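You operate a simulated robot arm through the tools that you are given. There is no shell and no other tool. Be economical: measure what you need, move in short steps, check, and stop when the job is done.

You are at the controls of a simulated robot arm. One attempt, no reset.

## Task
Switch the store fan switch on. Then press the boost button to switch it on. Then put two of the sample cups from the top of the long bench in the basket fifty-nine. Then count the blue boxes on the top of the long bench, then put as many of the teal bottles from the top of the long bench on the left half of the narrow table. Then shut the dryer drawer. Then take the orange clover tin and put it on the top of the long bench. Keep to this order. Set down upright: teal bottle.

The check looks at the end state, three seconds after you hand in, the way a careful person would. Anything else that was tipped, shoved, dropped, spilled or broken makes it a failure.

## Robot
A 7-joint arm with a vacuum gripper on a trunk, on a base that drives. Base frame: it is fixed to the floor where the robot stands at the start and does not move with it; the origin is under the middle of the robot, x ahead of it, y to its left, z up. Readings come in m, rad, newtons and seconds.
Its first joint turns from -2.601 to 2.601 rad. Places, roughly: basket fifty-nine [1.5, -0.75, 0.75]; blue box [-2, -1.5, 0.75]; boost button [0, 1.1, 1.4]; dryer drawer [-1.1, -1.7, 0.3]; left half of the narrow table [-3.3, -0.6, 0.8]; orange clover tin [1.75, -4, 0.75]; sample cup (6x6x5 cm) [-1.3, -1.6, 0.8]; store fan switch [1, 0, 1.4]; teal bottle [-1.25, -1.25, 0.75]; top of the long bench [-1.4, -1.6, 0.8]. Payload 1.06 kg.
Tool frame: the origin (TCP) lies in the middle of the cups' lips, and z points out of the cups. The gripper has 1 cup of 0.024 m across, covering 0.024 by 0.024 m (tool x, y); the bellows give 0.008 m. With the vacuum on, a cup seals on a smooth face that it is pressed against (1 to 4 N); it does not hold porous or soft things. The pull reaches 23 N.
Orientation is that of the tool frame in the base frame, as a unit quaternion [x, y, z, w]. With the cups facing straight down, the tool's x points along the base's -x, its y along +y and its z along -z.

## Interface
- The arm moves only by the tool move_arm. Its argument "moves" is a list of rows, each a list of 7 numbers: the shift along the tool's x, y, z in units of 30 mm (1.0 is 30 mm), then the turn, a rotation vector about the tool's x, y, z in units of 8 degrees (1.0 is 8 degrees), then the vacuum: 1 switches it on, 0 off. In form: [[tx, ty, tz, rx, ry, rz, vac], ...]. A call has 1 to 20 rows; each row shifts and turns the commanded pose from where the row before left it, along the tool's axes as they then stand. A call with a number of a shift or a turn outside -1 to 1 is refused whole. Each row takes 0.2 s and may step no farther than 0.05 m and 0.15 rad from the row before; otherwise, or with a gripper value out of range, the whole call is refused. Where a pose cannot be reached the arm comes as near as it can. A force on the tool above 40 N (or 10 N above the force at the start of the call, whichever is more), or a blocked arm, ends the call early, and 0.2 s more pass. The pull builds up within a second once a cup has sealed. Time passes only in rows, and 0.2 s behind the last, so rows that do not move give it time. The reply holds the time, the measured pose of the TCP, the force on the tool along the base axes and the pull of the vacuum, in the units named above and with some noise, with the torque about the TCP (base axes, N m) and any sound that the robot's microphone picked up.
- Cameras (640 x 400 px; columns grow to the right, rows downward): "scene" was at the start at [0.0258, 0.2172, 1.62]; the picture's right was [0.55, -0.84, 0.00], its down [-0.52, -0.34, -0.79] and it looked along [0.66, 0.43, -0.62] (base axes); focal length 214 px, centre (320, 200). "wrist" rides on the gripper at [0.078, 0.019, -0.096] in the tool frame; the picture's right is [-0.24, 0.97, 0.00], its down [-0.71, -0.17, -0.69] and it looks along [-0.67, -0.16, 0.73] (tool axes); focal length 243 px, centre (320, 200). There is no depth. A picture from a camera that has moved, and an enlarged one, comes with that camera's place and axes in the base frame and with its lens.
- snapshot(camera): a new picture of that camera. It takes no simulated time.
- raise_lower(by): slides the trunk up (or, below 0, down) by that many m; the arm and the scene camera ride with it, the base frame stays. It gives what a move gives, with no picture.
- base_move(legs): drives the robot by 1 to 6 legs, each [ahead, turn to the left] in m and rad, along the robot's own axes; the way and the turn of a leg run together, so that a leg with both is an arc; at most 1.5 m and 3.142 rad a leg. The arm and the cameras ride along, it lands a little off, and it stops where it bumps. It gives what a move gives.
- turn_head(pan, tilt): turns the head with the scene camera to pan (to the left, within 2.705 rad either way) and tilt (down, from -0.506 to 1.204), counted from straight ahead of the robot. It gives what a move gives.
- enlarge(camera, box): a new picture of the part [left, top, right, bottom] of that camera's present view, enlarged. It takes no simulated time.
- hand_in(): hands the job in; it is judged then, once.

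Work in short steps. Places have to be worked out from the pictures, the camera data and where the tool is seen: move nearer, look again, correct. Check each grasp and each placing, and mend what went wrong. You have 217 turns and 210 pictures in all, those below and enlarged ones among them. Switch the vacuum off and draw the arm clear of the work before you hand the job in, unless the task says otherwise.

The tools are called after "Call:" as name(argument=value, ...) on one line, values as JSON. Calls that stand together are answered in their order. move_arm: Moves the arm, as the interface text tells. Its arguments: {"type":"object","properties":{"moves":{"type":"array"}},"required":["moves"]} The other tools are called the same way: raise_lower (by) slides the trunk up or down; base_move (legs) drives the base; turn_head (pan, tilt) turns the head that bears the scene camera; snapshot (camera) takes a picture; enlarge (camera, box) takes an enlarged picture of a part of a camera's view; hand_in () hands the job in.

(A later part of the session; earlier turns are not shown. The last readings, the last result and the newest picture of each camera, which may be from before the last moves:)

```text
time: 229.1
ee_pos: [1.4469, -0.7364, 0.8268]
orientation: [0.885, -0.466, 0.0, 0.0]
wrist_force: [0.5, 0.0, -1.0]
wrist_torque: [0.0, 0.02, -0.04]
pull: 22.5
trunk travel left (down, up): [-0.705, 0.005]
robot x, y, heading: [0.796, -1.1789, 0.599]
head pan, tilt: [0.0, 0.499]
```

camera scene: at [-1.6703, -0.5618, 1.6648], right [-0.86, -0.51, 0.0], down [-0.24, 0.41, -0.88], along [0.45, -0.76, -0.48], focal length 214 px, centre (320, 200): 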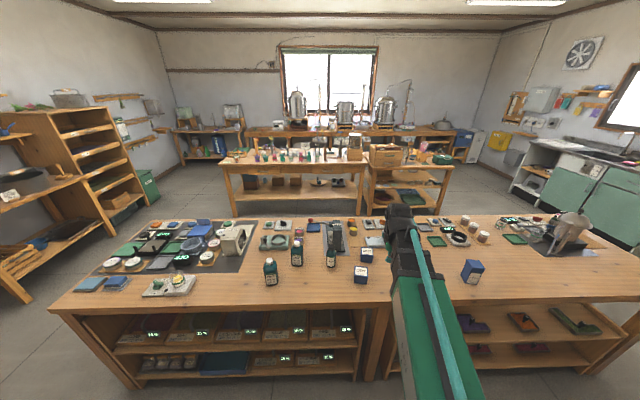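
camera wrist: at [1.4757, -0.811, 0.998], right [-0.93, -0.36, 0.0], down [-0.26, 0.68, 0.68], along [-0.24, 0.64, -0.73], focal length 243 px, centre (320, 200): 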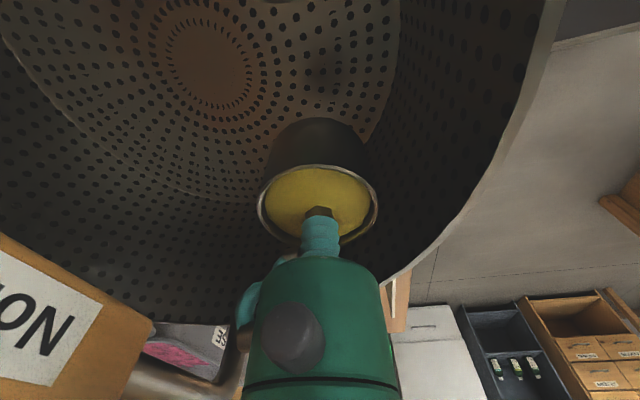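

Call:
move_arm(moves=[[0, 0, 0.12, 0, 0, 0, 1], [0, 0, 0, 0, 0, 0, 1]])

```text
time: 229.7
ee_pos: [1.4469, -0.7368, 0.8221]
orientation: [0.885, -0.466, 0.0, -0.001]
wrist_force: [1.9, 2.4, 9.3]
wrist_torque: [0.0, -0.02, 0.05]
pull: 22.5
trunk travel left (down, up): [-0.705, 0.005]
robot x, y, heading: [0.8017, -1.177, 0.601]
head pan, tilt: [0.0, 0.499]
```

Contact. Release and rise.

Call:
move_arm(moves=[[0, 0, -0.06, 0, 0, 0, 1], [0, 0, 0, 0, 0, 0, 0], [0, 0, 0, 0, 0, 0, 0], [0, 0, 0, 0, 0, 0, 0], [0, 0, -0.2, 0, 0, 0, 0], [0, 0, -0.5, 0, 0, 0, 0], [0, 0, -1, 0, 0, 0, 0], [0, 0, -1, 0, 0, 0, 0], [0, 0, -1, 0, 0, 0, 0], [0, 0, -1, 0, 0, 0, 0], [0, 0, -1, 0, 0, 0, 0], [0, 0, -1, 0, 0, 0, 0], [0, 0, -1, 0, 0, 0, 0], [0, 0, -1, 0, 0, 0, 0], [0, 0, -1, 0, 0, 0, 0], [0, 0, 0, 0, 0, 0, 0]])

Call:
snapshot(camera="wrist")

Call:
move_arm(moves=[[0, 1, 0, 0, 0, 0, 0], [0, 1, 0, 0, 0, 0, 0], [0, 1, 0, 0, 0, 0, 0], [0, 1, 0, 0, 0, 0, 0], [0, 1, 0, 0, 0, 0, 0], [0, 1, 0, 0, 0, 0, 0], [0, 0, 0, 0, 0, 1, 0], [0, 0, 0, 0, 0, 1, 0], [0, 0, 0, 0, 0, 1, 0], [0, 0, 0, 0, 0, 1, 0], [0, 0, 0, 0, 0, 1, 0], [0, 0, 0, 0, 0, 1, 0], [0, 0, 0, 0, 0, 1, 0], [0, 0, 0, 0, 0, 1, 0], [0, 0, 0, 0, 0, 1, 0], [0, 0, 0, 0, 0, 1, 0], [0, 0, 0, 0, 0, 1, 0], [0, 0, 0, 0, 0, 0.25, 0]])

Call:
snapshot(camera="wrist")

```text
time: 233.1
ee_pos: [1.4463, -0.7383, 1.1151]
orientation: [0.885, -0.465, 0.0, 0.0]
wrist_force: [0.2, -0.1, -0.4]
wrist_torque: [0.0, -0.02, 0.03]
pull: 0.1
trunk travel left (down, up): [-0.705, 0.005]
robot x, y, heading: [0.7978, -1.1766, 0.599]
head pan, tilt: [0.0, 0.499]
```

```text
143 pictures are left
camera wrist: at [1.4763, -0.8108, 1.2103], right [-0.93, -0.36, 0.0], down [-0.26, 0.68, 0.68], along [-0.24, 0.64, -0.73], focal length 243 px, centre (320, 200)
```

wrist: 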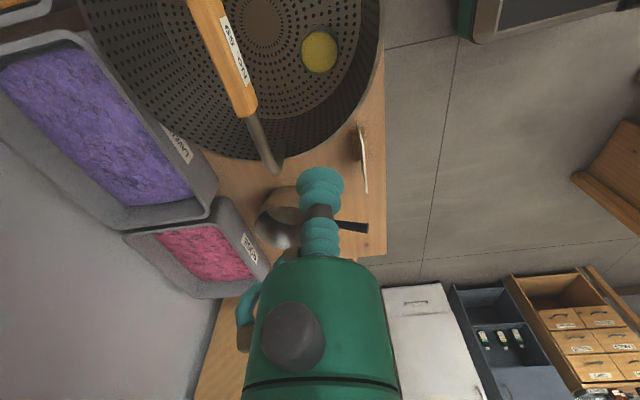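

```text
time: 236.8
ee_pos: [1.2981, -0.8372, 1.1148]
orientation: [-0.296, 0.955, 0.0, -0.001]
wrist_force: [-0.3, 0.1, 0.1]
wrist_torque: [0.01, -0.01, -0.04]
pull: 0.2
trunk travel left (down, up): [-0.705, 0.005]
robot x, y, heading: [0.7967, -1.1761, 0.604]
head pan, tilt: [0.0, 0.499]
```

```text
142 pictures are left
camera wrist: at [1.224, -0.8658, 1.2101], right [-0.35, 0.94, 0.0], down [0.68, 0.26, 0.69], along [0.64, 0.24, -0.73], focal length 243 px, centre (320, 200)
```

wrist: 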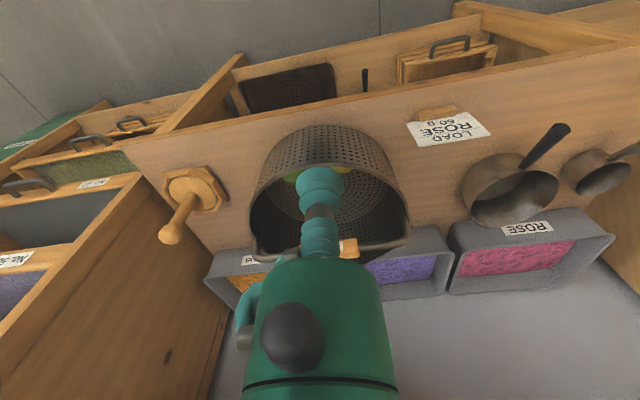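

Both cups stand in the basket. Back to the bench along the same route.

Call:
base_move(legs=[[0, -1.612], [-1.5, 0], [-0.37, 0], [0, 1.567], [-1.5, 0], [-0.43, 0]])

Call:
turn_head(pan=-2.6, tilt=0.4)

Call:
snapshot(camera="scene")

Call:
turn_head(pan=2.5, tilt=0.5)

Call:
snapshot(camera="scene")

```text
time: 263.1
ee_pos: [-1.3217, -0.2675, 1.116]
orientation: [-0.263, 0.965, 0.0, 0.0]
wrist_force: [-0.4, 0.1, 0.1]
wrist_torque: [0.01, 0.01, 0.0]
pull: 0.0
trunk travel left (down, up): [-0.705, 0.005]
robot x, y, heading: [-1.8451, -0.5722, 0.536]
head pan, tilt: [0.0, 0.499]
```

```text
time: 265.5
ee_pos: [-1.3221, -0.2677, 1.1165]
orientation: [-0.263, 0.965, 0.001, 0.0]
wrist_force: [-0.6, -0.1, -0.1]
wrist_torque: [0.01, -0.03, 0.0]
pull: 0.1
trunk travel left (down, up): [-0.705, 0.005]
robot x, y, heading: [-1.8483, -0.5665, 0.536]
head pan, tilt: [-2.601, 0.4]
```

```text
141 pictures are left
camera scene: at [-2.0152, -0.5276, 1.6739], right [-0.88, 0.48, 0.0], down [0.19, 0.34, -0.92], along [-0.44, -0.81, -0.39], focal length 214 px, centre (320, 200)
```

scene: 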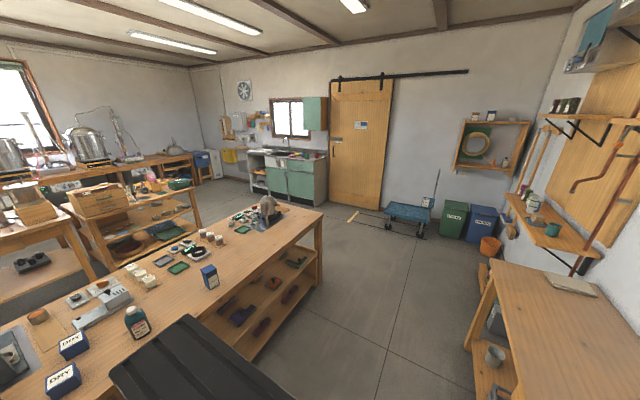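

```text
time: 269.5
ee_pos: [-1.321, -0.2676, 1.1155]
orientation: [-0.263, 0.965, 0.001, 0.0]
wrist_force: [-0.6, 0.3, 0.4]
wrist_torque: [-0.02, -0.01, 0.0]
pull: 0.1
trunk travel left (down, up): [-0.705, 0.005]
robot x, y, heading: [-1.844, -0.569, 0.534]
head pan, tilt: [2.499, 0.499]
```

```text
140 pictures are left
camera scene: at [-2.0615, -0.4362, 1.6647], right [0.11, 0.99, 0.0], down [0.48, -0.05, -0.88], along [-0.87, 0.1, -0.48], focal length 214 px, centre (320, 200)
```

scene: 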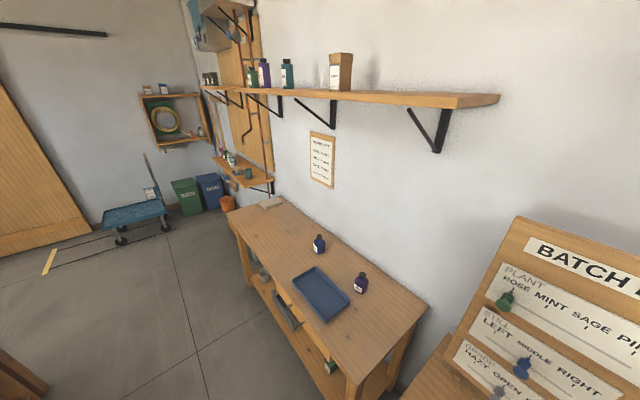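

The narrow table is the one with the blue tray; its left half (seen from its front) is the far part. I turn to face the bench and inspect for all blue boxes.

Call:
base_move(legs=[[0, -1.55], [0.06, 0]])

Call:
turn_head(pan=0.5, tilt=0.6)

Call:
enlarge(camera="scene", box=[100, 150, 420, 350])

Call:
turn_head(pan=-0.7, tilt=0.6)

Call:
enlarge(camera="scene", box=[160, 130, 480, 330])

```text
time: 274.2
ee_pos: [-1.4874, -1.1325, 1.1144]
orientation: [0.479, 0.878, 0.001, -0.001]
wrist_force: [0.2, -1.0, -0.3]
wrist_torque: [0.05, 0.01, 0.01]
pull: 0.1
trunk travel left (down, up): [-0.705, 0.005]
robot x, y, heading: [-1.8096, -0.6213, -0.999]
head pan, tilt: [2.499, 0.499]
```

```text
time: 276.1
ee_pos: [-1.4889, -1.1313, 1.1152]
orientation: [0.478, 0.878, 0.001, 0.0]
wrist_force: [-0.2, 0.5, 0.1]
wrist_torque: [-0.05, 0.01, -0.03]
pull: 0.1
trunk travel left (down, up): [-0.705, 0.005]
robot x, y, heading: [-1.8113, -0.6223, -0.994]
head pan, tilt: [0.499, 0.6]
```

```text
2.00 times, centred on (260, 250) of scene
camera zoom: at [-1.617, -0.5332, 1.6557], right [-0.48, -0.88, 0.0], down [-0.5, 0.27, -0.83], along [0.72, -0.4, -0.56], focal length 429 px, centre (440, 100)
```

zoom: 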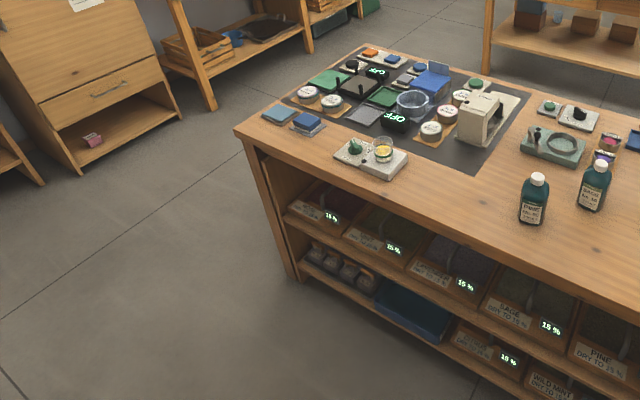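

```text
time: 277.5
ee_pos: [-1.4882, -1.1306, 1.1155]
orientation: [0.479, 0.878, 0.0, -0.001]
wrist_force: [-0.4, 0.0, 0.8]
wrist_torque: [0.05, 0.02, 0.02]
pull: 0.0
trunk travel left (down, up): [-0.705, 0.005]
robot x, y, heading: [-1.8099, -0.6168, -0.995]
head pan, tilt: [-0.7, 0.6]
```

```text
2.00 times, centred on (320, 230) of scene
camera zoom: at [-1.7058, -0.5786, 1.6557], right [-0.99, 0.13, 0.0], down [0.07, 0.56, -0.83], along [-0.1, -0.82, -0.56], focal length 429 px, centre (320, 140)
```

zoom: 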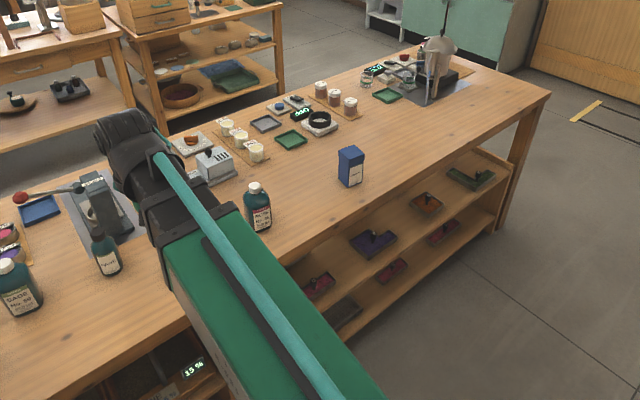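

I enlarge the left-end blue objects to decide whether they are boxes.

Call:
turn_head(pan=0.5, tilt=0.5)

Call:
enlarge(camera="scene", box=[220, 190, 360, 280])

```text
time: 278.9
ee_pos: [-1.4896, -1.1309, 1.1162]
orientation: [0.479, 0.878, -0.001, 0.0]
wrist_force: [0.0, 0.5, -1.2]
wrist_torque: [-0.02, -0.06, 0.0]
pull: 0.1
trunk travel left (down, up): [-0.705, 0.005]
robot x, y, heading: [-1.8117, -0.6216, -1.001]
head pan, tilt: [0.499, 0.499]
```

```text
4.44 times, centred on (290, 235) of scene
camera zoom: at [-1.6148, -0.5346, 1.6647], right [-0.48, -0.88, 0.0], down [-0.42, 0.23, -0.88], along [0.77, -0.42, -0.48], focal length 953 px, centre (453, 44)
```

zoom: 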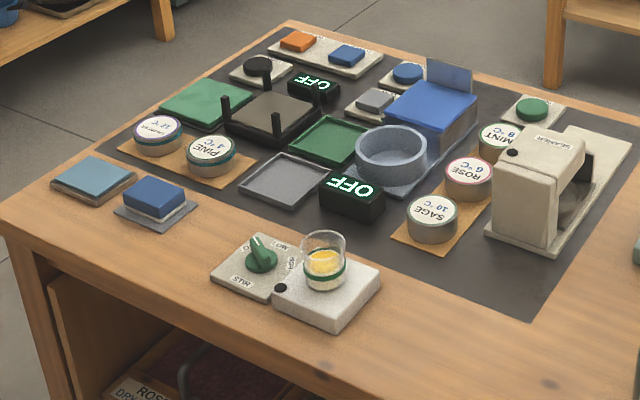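

Those are apparatus, not boxes: the count is 3 (two DRY, one tall). I take three white-capped teal bottles, ROSE first: moving above it.

Call:
move_arm(moves=[[0, -1, 0, 0, 0, 0, 0], [0, -1, 0, 0, 0, 0, 0], [0, -1, 0, 0, 0, 0, 0], [0, -1, 0, 0, 0, 0, 0], [0, -1, 0, 0, 0, 0, 0], [0, -1, 0, 0, 0, 0, 0], [0, -1, 0, 0, 0, 0, 0], [0, -1, 0, 0, 0, 0, 0], [-1, -1, 0, 0, 0, 0, 0], [-1, -1, 0, 0, 0, 0, 0], [-1, 0, 0, 0, 0, 0, 0], [-1, 0, 0, 0, 0, 0, 0], [-1, 0, 0, 0, 0, 0, 0], [0, 0, 0, 0, 0, 0, 0]])

Call:
snapshot(camera="wrist")

```text
time: 281.9
ee_pos: [-1.6596, -1.4209, 1.1152]
orientation: [0.48, 0.877, 0.0, 0.0]
wrist_force: [-0.4, -0.3, -0.5]
wrist_torque: [-0.01, 0.05, -0.01]
pull: 0.1
trunk travel left (down, up): [-0.705, 0.005]
robot x, y, heading: [-1.8148, -0.6206, -0.995]
head pan, tilt: [0.499, 0.499]
```

```text
136 pictures are left
camera wrist: at [-1.6859, -1.3425, 1.2102], right [0.94, 0.33, 0.0], down [0.24, -0.69, 0.69], along [0.22, -0.65, -0.73], focal length 243 px, centre (320, 200)
```

wrist: 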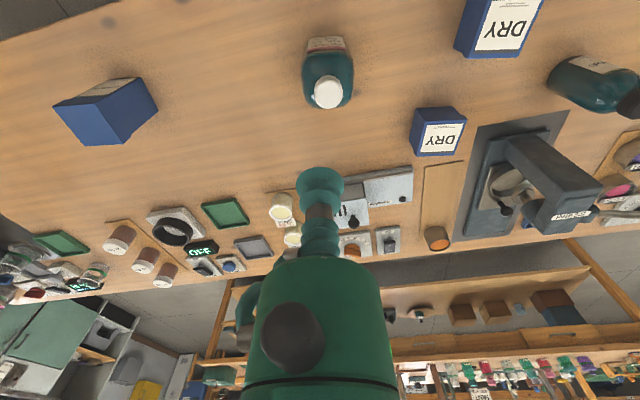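

Cap at ≈(-1.648,-1.430,0.937). Correct and descend to ~3 cm above.

Call:
move_arm(moves=[[-0.49, 0.15, 0, 0, 0, 0, 0], [0, 0, 1, 0, 0, 0, 0], [0, 0, 1, 0, 0, 0, 0], [0, 0, 1, 0, 0, 0, 0], [0, 0, 1, 0, 0, 0, 0], [0, 0, 0.8, 0, 0, 0, 0], [0, 0, 0, 0, 0, 0, 0]])

Call:
snapshot(camera="wrist")

```text
time: 283.5
ee_pos: [-1.6469, -1.4296, 0.9722]
orientation: [0.478, 0.878, 0.0, -0.001]
wrist_force: [0.4, 0.8, 0.0]
wrist_torque: [0.0, 0.0, -0.01]
pull: 0.0
trunk travel left (down, up): [-0.705, 0.005]
robot x, y, heading: [-1.8123, -0.6229, -0.998]
head pan, tilt: [0.499, 0.499]
```

```text
135 pictures are left
camera wrist: at [-1.6738, -1.3524, 1.0664], right [0.94, 0.33, 0.0], down [0.24, -0.69, 0.69], along [0.22, -0.65, -0.73], focal length 243 px, centre (320, 200)
```

wrist: 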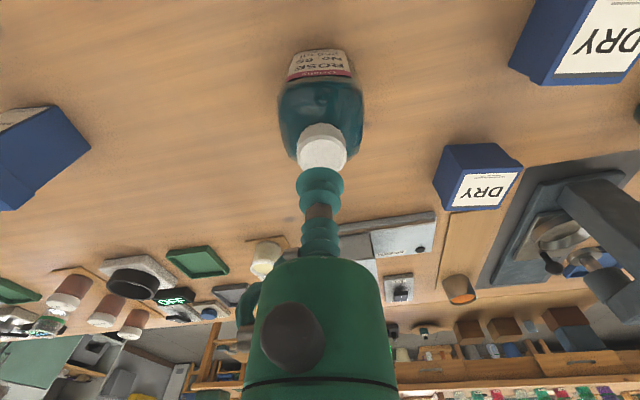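

Aligned. Descend with vacuum to the cap.

Call:
move_arm(moves=[[0, 0, 0.5, 0, 0, 0, 1], [0, 0, 0.25, 0, 0, 0, 1], [0, 0, 0.15, 0, 0, 0, 1], [0, 0, 0.12, 0, 0, 0, 1], [0, 0, 0, 0, 0, 0, 1]])

```text
time: 284.7
ee_pos: [-1.6484, -1.4291, 0.9417]
orientation: [0.479, 0.878, 0.0, 0.0]
wrist_force: [-0.5, 0.4, 0.9]
wrist_torque: [0.02, 0.04, -0.01]
pull: 22.4
trunk travel left (down, up): [-0.705, 0.005]
robot x, y, heading: [-1.8096, -0.6208, -0.999]
head pan, tilt: [0.499, 0.499]
```

Sealed. Lift and retract.

Call:
move_arm(moves=[[0, 0, -0.3, 0, 0, 0, 1], [0, 0, -0.7, 0, 0, 0, 1], [0, 0, -1, 0, 0, 0, 1], [0, 0, -1, 0, 0, 0, 1], [0, 0, -1, 0, 0, 0, 1], [0, 0, -1, 0, 0, 0, 1], [0, 0, -1, 0, 0, 0, 1], [0, 0, -1, 0, 0, 0, 1], [1, 0, 0, 0, 0, 0, 1], [1, 0, 0, 0, 0, 0, 1], [1, 0, 0, 0, 0, 0, 1], [1, 0, 0, 0, 0, 0, 1], [1, 0, 0, 0, 0, 0, 1], [1, 0, 0, 0, 0, 0, 1], [0, 0, 0, 0, 0, 0, 1]])

Call:
snapshot(camera="wrist")

```text
time: 287.9
ee_pos: [-1.7469, -1.2792, 1.1521]
orientation: [0.478, 0.878, 0.001, 0.0]
wrist_force: [-0.6, 0.1, -4.4]
wrist_torque: [0.03, 0.01, 0.01]
pull: 22.6
trunk travel left (down, up): [-0.705, 0.005]
robot x, y, heading: [-1.8108, -0.6238, -1.0]
head pan, tilt: [0.499, 0.499]
```

```text
134 pictures are left
camera wrist: at [-1.772, -1.2014, 1.246], right [0.94, 0.33, 0.0], down [0.24, -0.69, 0.69], along [0.22, -0.65, -0.73], focal length 243 px, centre (320, 200)
```

wrist: 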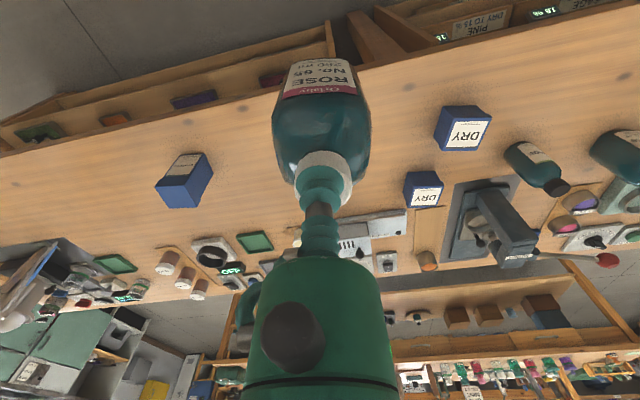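

Held. I drive along the aisle toward the table's far (left) half and turn to face it.

Call:
base_move(legs=[[0, -1.583], [1.22, 0], [0, -1.57]])

Call:
turn_head(pan=0.0, tilt=0.7)

Call:
snapshot(camera="scene")

Call:
snapshot(camera="wrist")

```text
time: 301.7
ee_pos: [-2.9141, -0.6159, 1.1512]
orientation: [0.88, -0.475, 0.0, 0.0]
wrist_force: [-0.2, 0.7, 0.4]
wrist_torque: [0.03, -0.01, 0.01]
pull: 0.0
trunk travel left (down, up): [-0.705, 0.005]
robot x, y, heading: [-2.8417, -1.2742, 2.154]
head pan, tilt: [0.499, 0.499]
```

```text
time: 302.7
ee_pos: [-2.9142, -0.6167, 1.1514]
orientation: [0.88, -0.475, 0.001, 0.001]
wrist_force: [0.2, 1.3, 1.4]
wrist_torque: [0.0, 0.0, 0.01]
pull: 0.2
trunk travel left (down, up): [-0.705, 0.005]
robot x, y, heading: [-2.8457, -1.2723, 2.147]
head pan, tilt: [0.0, 0.7]
```

```text
133 pictures are left
camera scene: at [-3.0095, -1.3328, 1.6471], right [0.84, 0.55, 0.0], down [0.35, -0.54, -0.77], along [-0.42, 0.64, -0.64], focal length 214 px, centre (320, 200)
```

scene: 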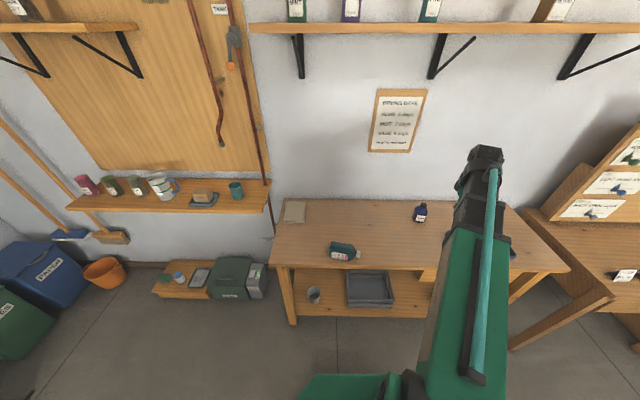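

```text
132 pictures are left
camera wrist: at [-2.8873, -0.6905, 1.2461], right [-0.94, -0.34, 0.0], down [-0.24, 0.69, 0.69], along [-0.23, 0.65, -0.73], focal length 243 px, centre (320, 200)
```

wrist: 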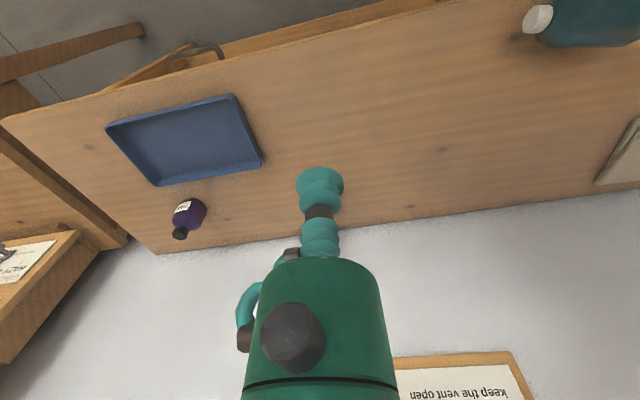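

The bottle came loose during the turn and now lies on the table's left half. I must pick it up and set it upright. I move the tool above it (vacuum off) for a close look.

Call:
move_arm(moves=[[0, 1, 0, 0, 0, 0, 0], [0, 1, 0, 0, 0, 0, 0], [0, 1, 0, 0, 0, 0, 0], [0, 1, 0, 0, 0, 0, 0], [0, 1, 0, 0, 0, 0, 0], [0, 1, 0, 0, 0, 0, 0], [0, 1, 0, 0, 0, 0, 0], [0, 1, 0, 0, 0, 0, 0], [0, 1, 0, 0, 0, 0, 0], [0, 1, 0, 0, 0, 0, 0], [0, 1, 0, 0, 0, 0, 0], [0, 0, 0, 0, 0, 0, 0]])

Call:
snapshot(camera="wrist")

Call:
enlarge(camera="scene", box=[270, 190, 430, 290])

```text
time: 305.3
ee_pos: [-3.1915, -0.7963, 1.1504]
orientation: [0.88, -0.476, 0.0, 0.0]
wrist_force: [-0.2, -0.5, -0.7]
wrist_torque: [0.02, -0.01, -0.03]
pull: 0.2
trunk travel left (down, up): [-0.705, 0.005]
robot x, y, heading: [-2.842, -1.2756, 2.155]
head pan, tilt: [0.0, 0.7]
```

```text
131 pictures are left
camera wrist: at [-3.1636, -0.871, 1.2456], right [-0.94, -0.34, 0.0], down [-0.24, 0.69, 0.69], along [-0.23, 0.65, -0.73], focal length 243 px, centre (320, 200)
```

wrist: 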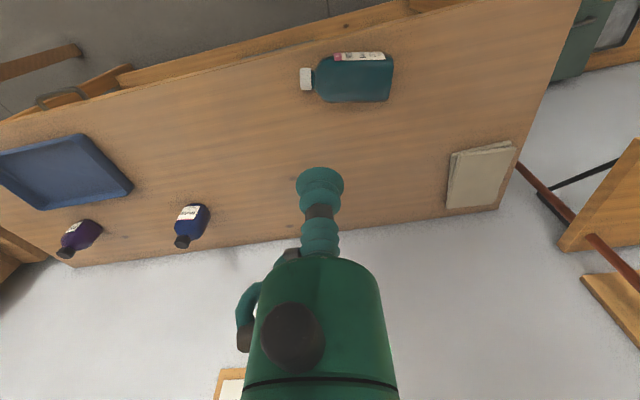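

```text
4.00 times, centred on (350, 240) of scene
camera zoom: at [-3.0093, -1.3327, 1.6471], right [0.84, 0.55, 0.0], down [0.35, -0.54, -0.76], along [-0.42, 0.64, -0.64], focal length 858 px, centre (200, 40)
```

zoom: 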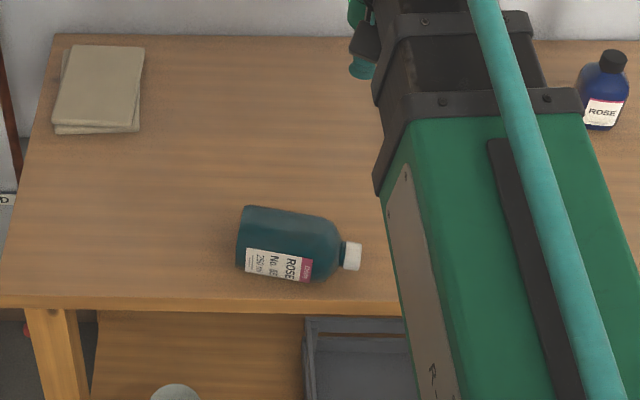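

The bottle lies label toward the aisle, bare glass on top, cap toward my right. I'll grip its upper side at mid-body (-3.254,-0.777). Move above it and descend partway.

Call:
move_arm(moves=[[-0.84, 0.7, 0, 0, 0, 0, 0], [-0.84, 0.69, 0, 0, 0, 0, 0], [0, 0, 1, 0, 0, 0, 0], [0, 0, 1, 0, 0, 0, 0], [0, 0, 1, 0, 0, 0, 0], [0, 0, 1, 0, 0, 0, 0], [0, 0, 1, 0, 0, 0, 0], [0, 0, 1, 0, 0, 0, 0], [0, 0, 1, 0, 0, 0, 0], [0, 0, 1, 0, 0, 0, 0], [0, 0, 0, 0, 0, 0, 0]])

Call:
snapshot(camera="wrist")

```text
time: 307.7
ee_pos: [-3.2526, -0.7773, 0.9102]
orientation: [0.88, -0.475, 0.0, 0.0]
wrist_force: [-0.2, -1.0, -0.4]
wrist_torque: [-0.02, 0.01, -0.01]
pull: 0.0
trunk travel left (down, up): [-0.705, 0.005]
robot x, y, heading: [-2.843, -1.2758, 2.154]
head pan, tilt: [0.0, 0.7]
```

```text
129 pictures are left
camera wrist: at [-3.2252, -0.8516, 1.0054], right [-0.94, -0.34, 0.0], down [-0.24, 0.69, 0.69], along [-0.23, 0.65, -0.73], focal length 243 px, centre (320, 200)
```

wrist: 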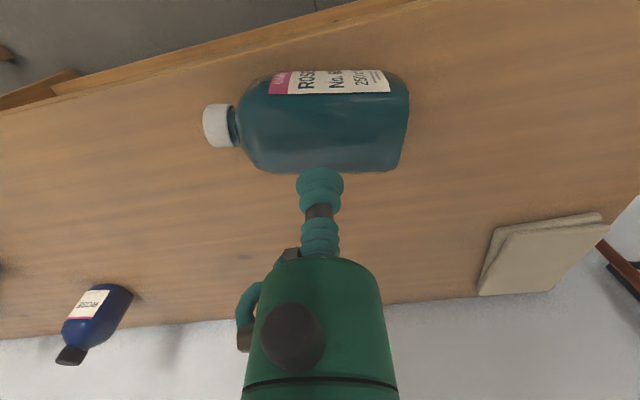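

The body is about 8 cm across with its axis ≈(-3.261,-0.768). Small correction and inch down with vacuum on.

Call:
move_arm(moves=[[-0.4, 0.07, 0, 0, 0, 0, 1], [0, 0, 0.7, 0, 0, 0, 1], [0, 0, 0.25, 0, 0, 0, 1], [0, 0, 0.15, 0, 0, 0, 1], [0, 0, 0.15, 0, 0, 0, 1], [0, 0, 0, 0, 0, 0, 1]])

Call:
snapshot(camera="wrist")

```text
time: 309.1
ee_pos: [-3.2615, -0.7686, 0.8744]
orientation: [0.88, -0.476, 0.0, 0.0]
wrist_force: [0.1, 0.0, 0.7]
wrist_torque: [-0.02, -0.02, 0.03]
pull: 0.1
trunk travel left (down, up): [-0.705, 0.005]
robot x, y, heading: [-2.8422, -1.2743, 2.147]
head pan, tilt: [0.0, 0.7]
```

```text
128 pictures are left
camera wrist: at [-3.2342, -0.8426, 0.9681], right [-0.94, -0.34, 0.0], down [-0.24, 0.69, 0.69], along [-0.23, 0.65, -0.73], focal length 243 px, centre (320, 200)
```

wrist: 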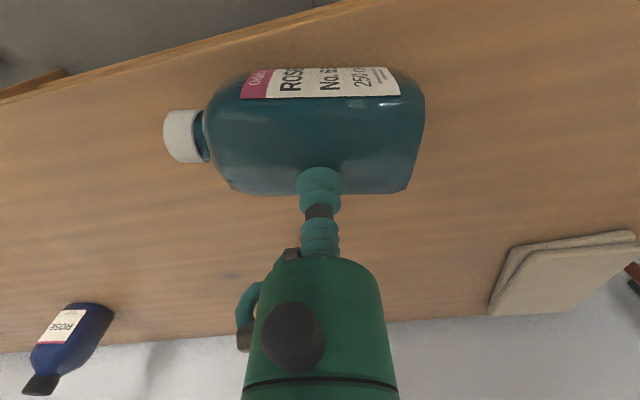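

Call:
move_arm(moves=[[0, 0, 0.15, 0, 0, 0, 1], [0, 0, 0.15, 0, 0, 0, 1], [0, 0, 0.1, 0, 0, 0, 1], [0, 0, 0, 0, 0, 0, 1]])

Call:
snapshot(camera="wrist")

```text
time: 310.1
ee_pos: [-3.2629, -0.7698, 0.8626]
orientation: [0.88, -0.475, -0.001, 0.0]
wrist_force: [-3.3, 2.8, 16.4]
wrist_torque: [-0.13, -0.12, -0.02]
pull: 23.0
trunk travel left (down, up): [-0.705, 0.005]
robot x, y, heading: [-2.8422, -1.2733, 2.148]
head pan, tilt: [0.0, 0.7]
```

```text
127 pictures are left
camera wrist: at [-3.234, -0.8433, 0.9571], right [-0.94, -0.34, 0.0], down [-0.24, 0.69, 0.69], along [-0.23, 0.65, -0.73], focal length 243 px, centre (320, 200)
```

wrist: 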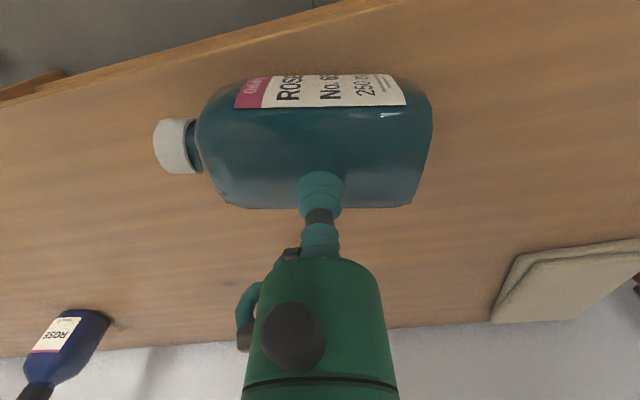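

Sealed on the side. I lift gently, slowly.

Call:
move_arm(moves=[[0, 0, -0.1, 0, 0, 0, 1], [0, 0, -0.2, 0, 0, 0, 1], [0, 0, -0.4, 0, 0, 0, 1], [0, 0, -0.5, 0, 0, 0, 1], [0, 0, -0.5, 0, 0, 0, 1], [0, 0, -0.3, 0, 0, 0, 1], [0, 0, 0, 0, 0, 0, 1]])

Call:
snapshot(camera="wrist")

```text
time: 311.7
ee_pos: [-3.2625, -0.7685, 0.9222]
orientation: [0.88, -0.476, 0.0, 0.0]
wrist_force: [0.0, 0.3, -4.4]
wrist_torque: [0.03, 0.0, 0.01]
pull: 23.1
trunk travel left (down, up): [-0.705, 0.005]
robot x, y, heading: [-2.8446, -1.2721, 2.151]
head pan, tilt: [0.0, 0.7]
```

```text
126 pictures are left
camera wrist: at [-3.2343, -0.8426, 1.0168], right [-0.94, -0.34, 0.0], down [-0.25, 0.69, 0.68], along [-0.23, 0.65, -0.73], focal length 243 px, centre (320, 200)
```

wrist: 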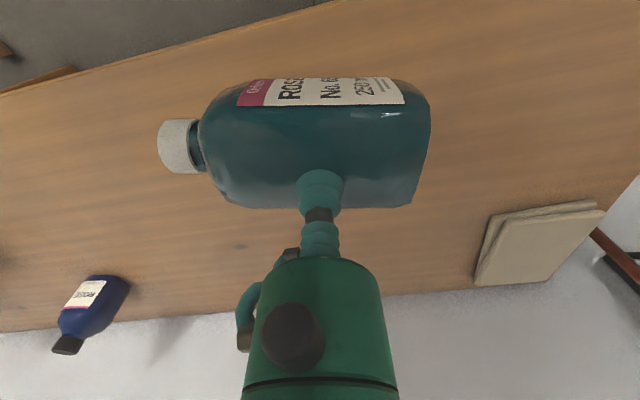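

Held, well balanced (4.4 N). Now slow forward shift and yaw, keeping the bottle low.

Call:
move_arm(moves=[[-0.5, 0, -0.2, 0, 0, 0, 1], [-0.5, 0, -0.2, 0, 0, 0, 1], [-0.5, 0, 0, 0, 0, 0, 1], [-0.5, 0, 0, 0, 0, 0, 1], [-0.5, 0, 0, 0, 0, 0, 1], [-0.5, 0, 0, 0, 0, 0, 1], [-0.3, 0, 0, 0, 0, 0, 1], [0, 0, 0, 0, 0, 0, 1]])

Call:
move_arm(moves=[[0, 0, 0, 0, 0, -0.4, 1], [0, 0, 0, 0, 0, -0.6, 1], [0, 0, 0, 0, 0, -0.7, 1], [0, 0, 0, 0, 0, -0.7, 1], [0, 0, 0, 0, 0, -0.7, 1], [0, 0, 0, 0, 0, -0.7, 1], [0, 0, 0, 0, 0, -0.7, 1], [0, 0, 0, 0, 0, -0.7, 1], [0, 0, 0, 0, 0, -0.7, 1], [0, 0, 0, 0, 0, -0.7, 1], [0, 0, 0, 0, 0, -0.7, 1], [0, 0, 0, 0, 0, -0.7, 1], [0, 0, 0, 0, 0, -0.7, 1], [0, 0, 0, 0, 0, -0.7, 1], [0, 0, 0, 0, 0, -0.7, 1], [0, 0, 0, 0, 0, -0.7, 1], [0, 0, 0, 0, 0, -0.45, 1], [0, 0, 0, 0, 0, 0, 1]])

Call:
snapshot(camera="wrist")

Call:
enlarge(camera="scene", box=[270, 170, 430, 270])

```text
time: 313.5
ee_pos: [-3.3163, -0.6856, 0.9333]
orientation: [0.88, -0.476, 0.0, 0.0]
wrist_force: [-0.8, 0.5, -4.3]
wrist_torque: [0.02, 0.06, -0.02]
pull: 23.0
trunk travel left (down, up): [-0.705, 0.005]
robot x, y, heading: [-2.8464, -1.273, 2.149]
head pan, tilt: [0.0, 0.7]
```

```text
time: 317.3
ee_pos: [-3.3163, -0.6867, 0.9328]
orientation: [0.958, 0.286, 0.0, 0.001]
wrist_force: [0.8, -0.3, -3.1]
wrist_torque: [-0.05, -0.01, 0.01]
pull: 23.3
trunk travel left (down, up): [-0.705, 0.005]
robot x, y, heading: [-2.8446, -1.271, 2.153]
head pan, tilt: [0.0, 0.7]
```

```text
125 pictures are left
camera wrist: at [-3.2398, -0.6571, 1.0285], right [0.34, -0.94, 0.0], down [-0.69, -0.25, 0.68], along [-0.64, -0.23, -0.73], focal length 243 px, centre (320, 200)
```

wrist: 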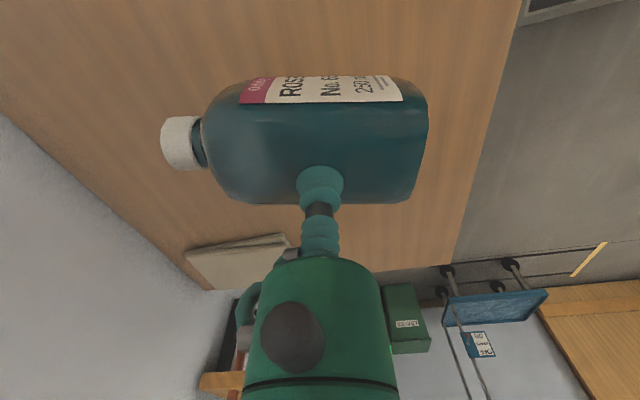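

```text
4.00 times, centred on (350, 220) of scene
camera zoom: at [-3.0097, -1.3325, 1.647], right [0.84, 0.55, 0.0], down [0.35, -0.54, -0.76], along [-0.42, 0.64, -0.64], focal length 858 px, centre (200, 120)
```

zoom: 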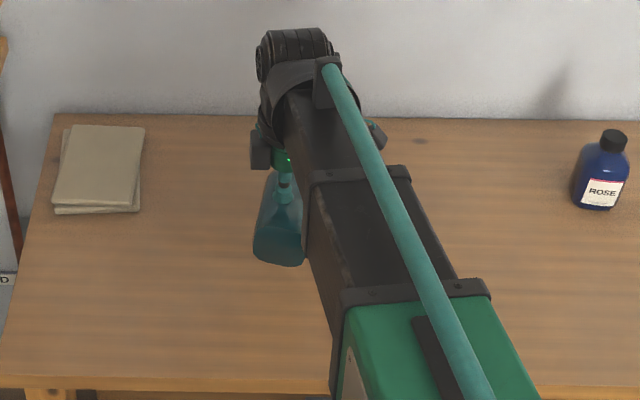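

Bottle axis now points ahead with its base toward me. I begin tilting it upright, half way first.

Call:
move_arm(moves=[[0, 0, 0, 0.385, 0.108, 0, 1], [0, 0, 0, 0.578, 0.162, 0, 1], [0, 0, 0, 0.578, 0.162, 0, 1], [0, 0, 0, 0.578, 0.162, 0, 1], [0, 0, 0, 0.578, 0.162, 0, 1], [0, 0, 0, 0.578, 0.162, 0, 1], [0, 0, 0, 0.578, 0.162, 0, 1], [0, 0, 0, 0.578, 0.162, 0, 1], [0, 0, 0, 0.578, 0.162, 0, 1], [0, 0, 0, 0.385, 0.108, 0, 1], [0, 0, 0, 0, 0, 0, 1]])

Call:
snapshot(camera="wrist")

Call:
enlarge(camera="scene", box=[270, 170, 430, 270])

```text
time: 319.7
ee_pos: [-3.316, -0.6848, 0.934]
orientation: [0.886, 0.265, -0.005, -0.381]
wrist_force: [0.2, 0.1, -4.7]
wrist_torque: [-0.16, -0.04, -0.01]
pull: 23.0
trunk travel left (down, up): [-0.705, 0.005]
robot x, y, heading: [-2.8424, -1.2761, 2.153]
head pan, tilt: [0.0, 0.7]
```

```text
123 pictures are left
camera wrist: at [-3.2192, -0.7221, 1.0025], right [0.25, -0.66, -0.7], down [-0.54, -0.7, 0.47], along [-0.8, 0.27, -0.53], focal length 243 px, centre (320, 200)
```

wrist: 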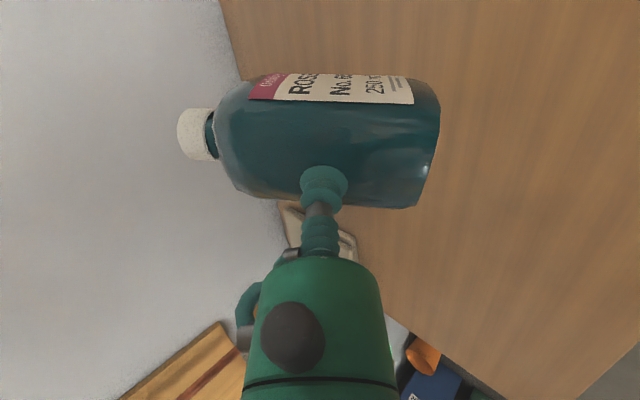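

```text
4.00 times, centred on (350, 220) of scene
camera zoom: at [-3.0097, -1.3325, 1.647], right [0.84, 0.55, 0.0], down [0.35, -0.54, -0.76], along [-0.42, 0.64, -0.64], focal length 858 px, centre (200, 120)
```

zoom: 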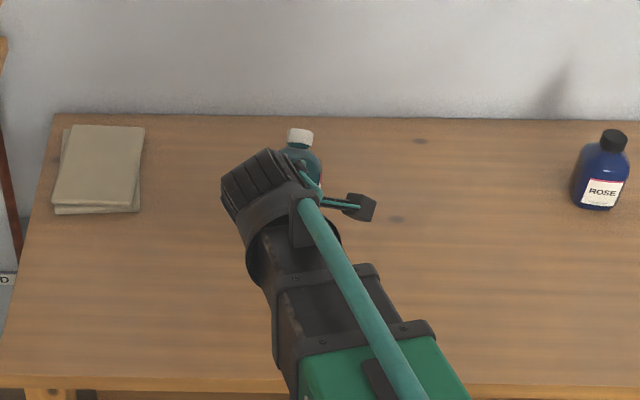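

Holding well at 43°. Continue to upright.

Call:
move_arm(moves=[[0, 0, 0, 0.385, 0.108, 0, 1], [0, 0, 0, 0.578, 0.162, 0, 1], [0, 0, 0, 0.578, 0.162, 0, 1], [0, 0, 0, 0.578, 0.162, 0, 1], [0, 0, 0, 0.578, 0.162, 0, 1], [0, 0, 0, 0.578, 0.162, 0, 1], [0, 0, 0, 0.578, 0.162, 0, 1], [0, 0, 0, 0.578, 0.162, 0, 1], [0, 0, 0, 0.578, 0.162, 0, 1], [0, 0, 0, 0.578, 0.162, 0, 1], [0, 0, 0, 0.05, 0.013, 0, 1], [0, 0, 0, 0, 0, 0, 1]])

Call:
snapshot(camera="wrist")

Call:
enlarge(camera="scene", box=[270, 170, 430, 270])

```text
time: 322.3
ee_pos: [-3.3167, -0.6856, 0.9341]
orientation: [-0.668, -0.199, 0.012, 0.717]
wrist_force: [0.3, 0.1, -5.1]
wrist_torque: [-0.21, -0.04, -0.03]
pull: 22.8
trunk travel left (down, up): [-0.705, 0.005]
robot x, y, heading: [-2.8376, -1.2704, 2.153]
head pan, tilt: [0.0, 0.7]
```

```text
121 pictures are left
camera wrist: at [-3.2102, -0.751, 0.9327], right [0.03, 0.04, -1.0], down [-0.49, -0.87, -0.05], along [-0.87, 0.49, 0.0], focal length 243 px, centre (320, 200)
```

wrist: 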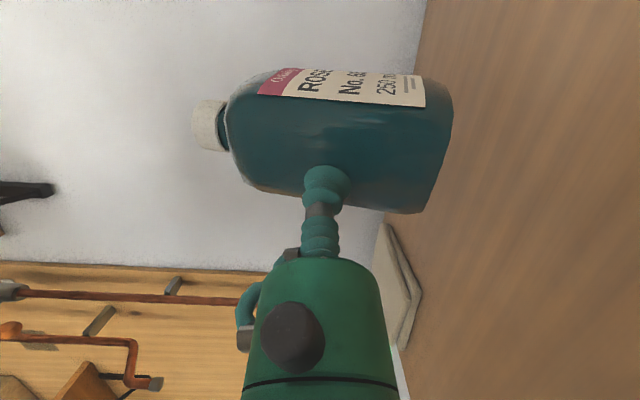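

```text
4.00 times, centred on (350, 220) of scene
camera zoom: at [-3.0098, -1.3326, 1.647], right [0.84, 0.55, 0.0], down [0.35, -0.54, -0.76], along [-0.42, 0.64, -0.64], focal length 858 px, centre (200, 120)
```

zoom: 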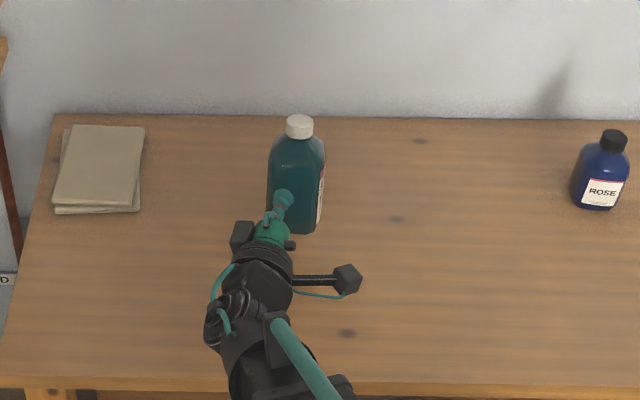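

The bottle is nearly upright, cap leaning ~6° away from sag. I add a small tilt and look again.

Call:
move_arm(moves=[[0, 0, 0, 0.4, 0.1, 0, 1], [0, 0, 0, 0.37, 0.1, 0, 1], [0, 0, 0, 0, 0, 0, 1]])

Call:
snapshot(camera="wrist")

```text
time: 323.1
ee_pos: [-3.3157, -0.6861, 0.9345]
orientation: [-0.629, -0.188, 0.012, 0.754]
wrist_force: [-0.3, -0.3, -3.5]
wrist_torque: [-0.21, -0.02, -0.03]
pull: 23.2
trunk travel left (down, up): [-0.705, 0.005]
robot x, y, heading: [-2.8433, -1.2719, 2.145]
head pan, tilt: [0.0, 0.7]
```

```text
119 pictures are left
camera wrist: at [-3.2099, -0.7503, 0.9221], right [-0.01, 0.14, -0.99], down [-0.49, -0.86, -0.12], along [-0.87, 0.48, 0.08], focal length 243 px, centre (320, 200)
```

wrist: 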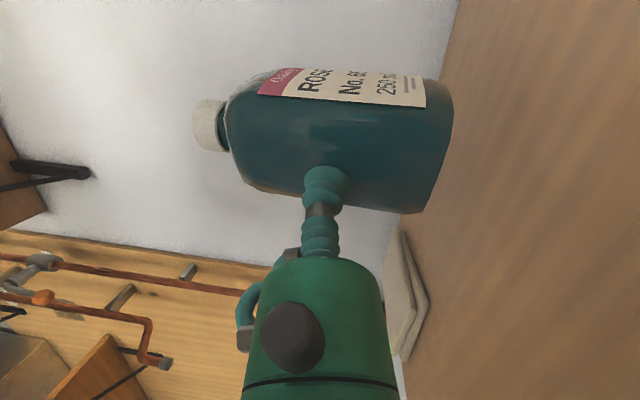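

Now lower straight down to just above the table.

Call:
move_arm(moves=[[-0.134, 0.478, -0.055, 0, 0, 0, 1], [-0.134, 0.478, -0.055, 0, 0, 0, 1], [-0.134, 0.478, -0.055, 0, 0, 0, 1], [-0.134, 0.478, -0.055, 0, 0, 0, 1], [0, 0, 0, 0, 0, 0, 1]])

Call:
snapshot(camera="wrist")

```text
time: 324.3
ee_pos: [-3.3169, -0.6844, 0.8735]
orientation: [-0.629, -0.189, 0.013, 0.754]
wrist_force: [-0.6, -0.4, -4.3]
wrist_torque: [-0.24, -0.01, -0.01]
pull: 23.0
trunk travel left (down, up): [-0.705, 0.005]
robot x, y, heading: [-2.8437, -1.2746, 2.145]
head pan, tilt: [0.0, 0.7]
```

```text
118 pictures are left
camera wrist: at [-3.2103, -0.7486, 0.8624], right [-0.01, 0.14, -0.99], down [-0.49, -0.86, -0.12], along [-0.87, 0.48, 0.08], focal length 243 px, centre (320, 200)
```

wrist: 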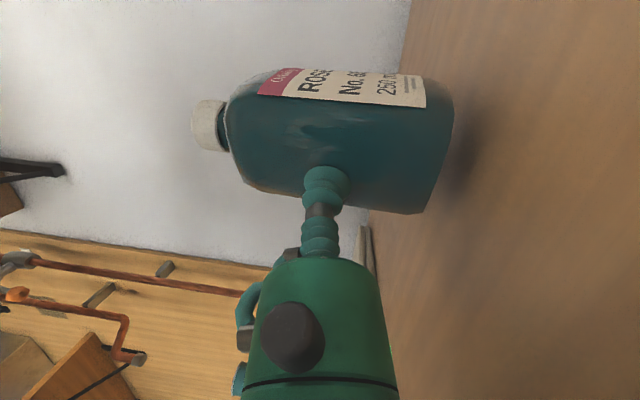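

Call:
move_arm(moves=[[-0.045, 0.16, -0.018, 0, 0, 0, 1], [-0.045, 0.16, -0.018, 0, 0, 0, 1], [0, 0, 0, 0, 0, 0, 1]])

Call:
snapshot(camera="wrist")

```text
time: 325.1
ee_pos: [-3.3162, -0.6824, 0.8632]
orientation: [-0.628, -0.188, 0.012, 0.755]
wrist_force: [-0.8, -0.9, -3.3]
wrist_torque: [-0.23, -0.04, 0.02]
pull: 22.9
trunk travel left (down, up): [-0.705, 0.005]
robot x, y, heading: [-2.8441, -1.2749, 2.153]
head pan, tilt: [0.0, 0.7]
```

```text
117 pictures are left
camera wrist: at [-3.2105, -0.7484, 0.8522], right [-0.01, 0.14, -0.99], down [-0.49, -0.86, -0.12], along [-0.87, 0.48, 0.08], focal length 243 px, centre (320, 200)
```

wrist: 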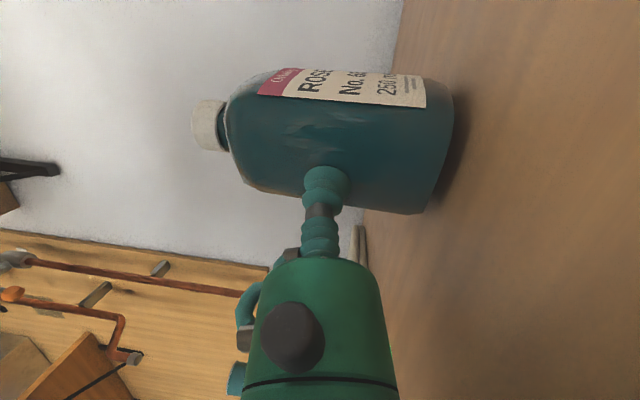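

Call:
move_arm(moves=[[-0.045, 0.16, -0.018, 0, 0, 0, 1], [0, 0, 0, 0, 0, 0, 1]])

```text
time: 325.7
ee_pos: [-3.3152, -0.6838, 0.8611]
orientation: [-0.628, -0.188, 0.014, 0.755]
wrist_force: [-0.3, -0.7, -4.2]
wrist_torque: [-0.19, -0.02, -0.01]
pull: 22.8
trunk travel left (down, up): [-0.705, 0.005]
robot x, y, heading: [-2.8418, -1.2729, 2.152]
head pan, tilt: [0.0, 0.7]
```

Call:
move_arm(moves=[[-0.045, 0.16, -0.018, 0, 0, 0, 1], [0, 0, 0, 0, 0, 0, 1]])

Call:
snapshot(camera="wrist")

```text
time: 326.3
ee_pos: [-3.3152, -0.6832, 0.8616]
orientation: [-0.625, -0.187, 0.014, 0.757]
wrist_force: [0.6, 0.0, -4.8]
wrist_torque: [-0.2, -0.02, -0.01]
pull: 22.9
trunk travel left (down, up): [-0.705, 0.005]
robot x, y, heading: [-2.844, -1.2749, 2.15]
head pan, tilt: [0.0, 0.7]
```

```text
116 pictures are left
camera wrist: at [-3.2101, -0.749, 0.8496], right [-0.01, 0.15, -0.99], down [-0.49, -0.86, -0.13], along [-0.87, 0.48, 0.08], focal length 243 px, centre (320, 200)
```

wrist: 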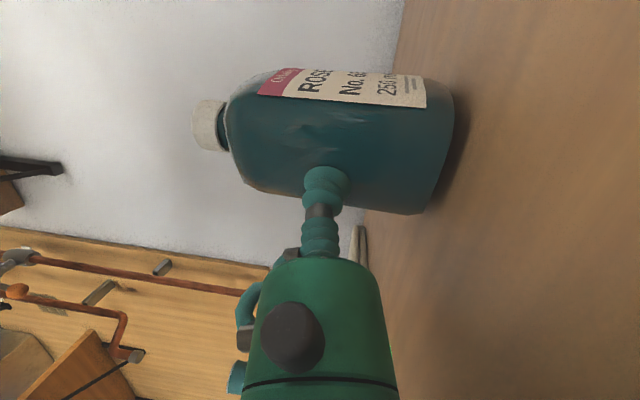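

The arm isn't getting lower; I use the trunk to lower by 1 cm.

Call:
raise_lower(by=-0.008)

```text
time: 326.8
ee_pos: [-3.3151, -0.6856, 0.8624]
orientation: [-0.621, -0.184, 0.015, 0.762]
wrist_force: [0.0, 0.1, -3.3]
wrist_torque: [-0.25, -0.03, -0.01]
pull: 22.4
trunk travel left (down, up): [-0.697, 0.013]
robot x, y, heading: [-2.8475, -1.2708, 2.146]
head pan, tilt: [0.0, 0.7]
```

Lowering the trunk didn't lower the tool: something of the arm touches. I look.

Call:
enlarge(camera="scene", box=[240, 160, 440, 320])

```text
2.50 times, centred on (340, 240) of scene
camera zoom: at [-3.0029, -1.3409, 1.641], right [0.84, 0.55, 0.0], down [0.35, -0.53, -0.77], along [-0.42, 0.64, -0.64], focal length 536 px, centre (270, 100)
```

zoom: 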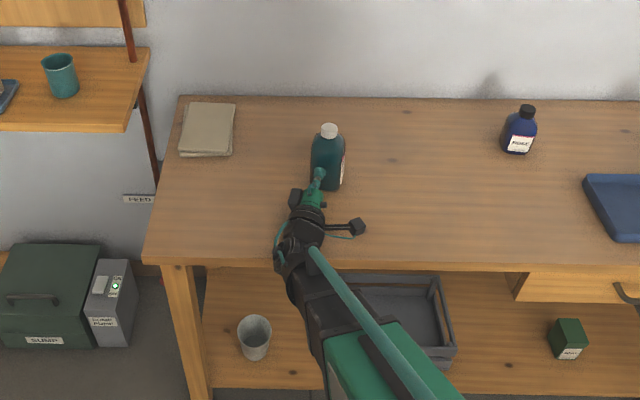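

The wrist joint touches the table. I raise the trunk, then reduce the tool's tilt so the wrist is higher.

Call:
raise_lower(by=0.02)

Call:
move_arm(moves=[[0, 0, 0, 0, 0, 0, 1], [0, 0, 0, -0.4, -0.1, 0, 1], [0, 0, 0, -0.4, -0.1, 0, 1], [0, 0, 0, -0.4, -0.1, 0, 1], [0, 0, 0, -0.3, -0.08, 0, 1], [0, 0, 0, 0, 0, 0, 1]])

Call:
snapshot(camera="wrist")

```text
time: 327.4
ee_pos: [-3.3157, -0.6857, 0.8612]
orientation: [-0.627, -0.187, 0.013, 0.756]
wrist_force: [0.0, 0.4, -3.5]
wrist_torque: [-0.19, 0.01, -0.05]
pull: 23.2
out of reach, approached as far as the arm can: row 1
trunk travel left (down, up): [-0.71, 0.0]
robot x, y, heading: [-2.8443, -1.2701, 2.152]
head pan, tilt: [0.0, 0.7]
```

```text
time: 328.8
ee_pos: [-3.3156, -0.6819, 0.8594]
orientation: [0.703, 0.209, -0.01, -0.68]
wrist_force: [-0.8, 0.7, -1.0]
wrist_torque: [0.02, 0.03, -0.04]
pull: 22.5
trunk travel left (down, up): [-0.71, 0.0]
robot x, y, heading: [-2.8407, -1.2746, 2.148]
head pan, tilt: [0.0, 0.7]
```

```text
114 pictures are left
camera wrist: at [-3.2106, -0.7483, 0.8682], right [0.06, -0.06, -1.0], down [-0.49, -0.87, 0.03], along [-0.87, 0.49, -0.08], focal length 243 px, centre (320, 200)
```

wrist: 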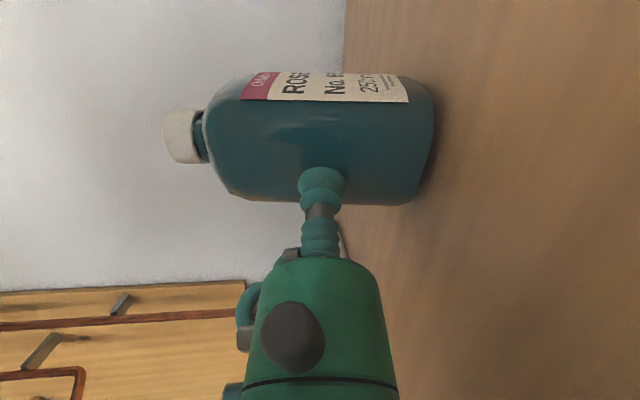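

The bottle now rests on the table (weight off the wrist) and stands upright. Release and back away along the tool axis.

Call:
move_arm(moves=[[0, 0, 0, 0, 0, 0, 0], [0, 0, 0, 0, 0, 0, 0], [0, 0, 0, 0, 0, 0, 0], [0, 0, 0, 0, 0, 0, 0], [0, 0, -0.1, 0, 0, 0, 0], [0, 0, -0.2, 0, 0, 0, 0], [0, 0, -0.3, 0, 0, 0, 0], [0, 0, 0, 0, 0, 0, 0]])

Call:
snapshot(camera="wrist")

```text
time: 330.6
ee_pos: [-3.3103, -0.7013, 0.8603]
orientation: [0.704, 0.209, -0.009, -0.679]
wrist_force: [0.2, -0.9, 0.0]
wrist_torque: [0.01, 0.0, -0.02]
pull: 0.0
trunk travel left (down, up): [-0.71, 0.0]
robot x, y, heading: [-2.8444, -1.2757, 2.151]
head pan, tilt: [0.0, 0.7]
```

```text
113 pictures are left
camera wrist: at [-3.2052, -0.7657, 0.8693], right [0.06, -0.06, -1.0], down [-0.49, -0.87, 0.03], along [-0.87, 0.49, -0.08], focal length 243 px, centre (320, 200)
```

wrist: 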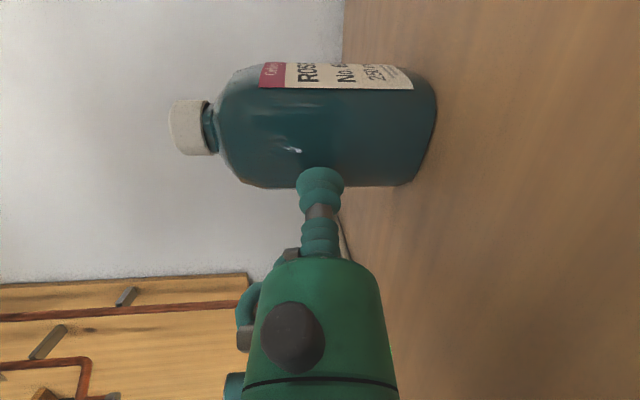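

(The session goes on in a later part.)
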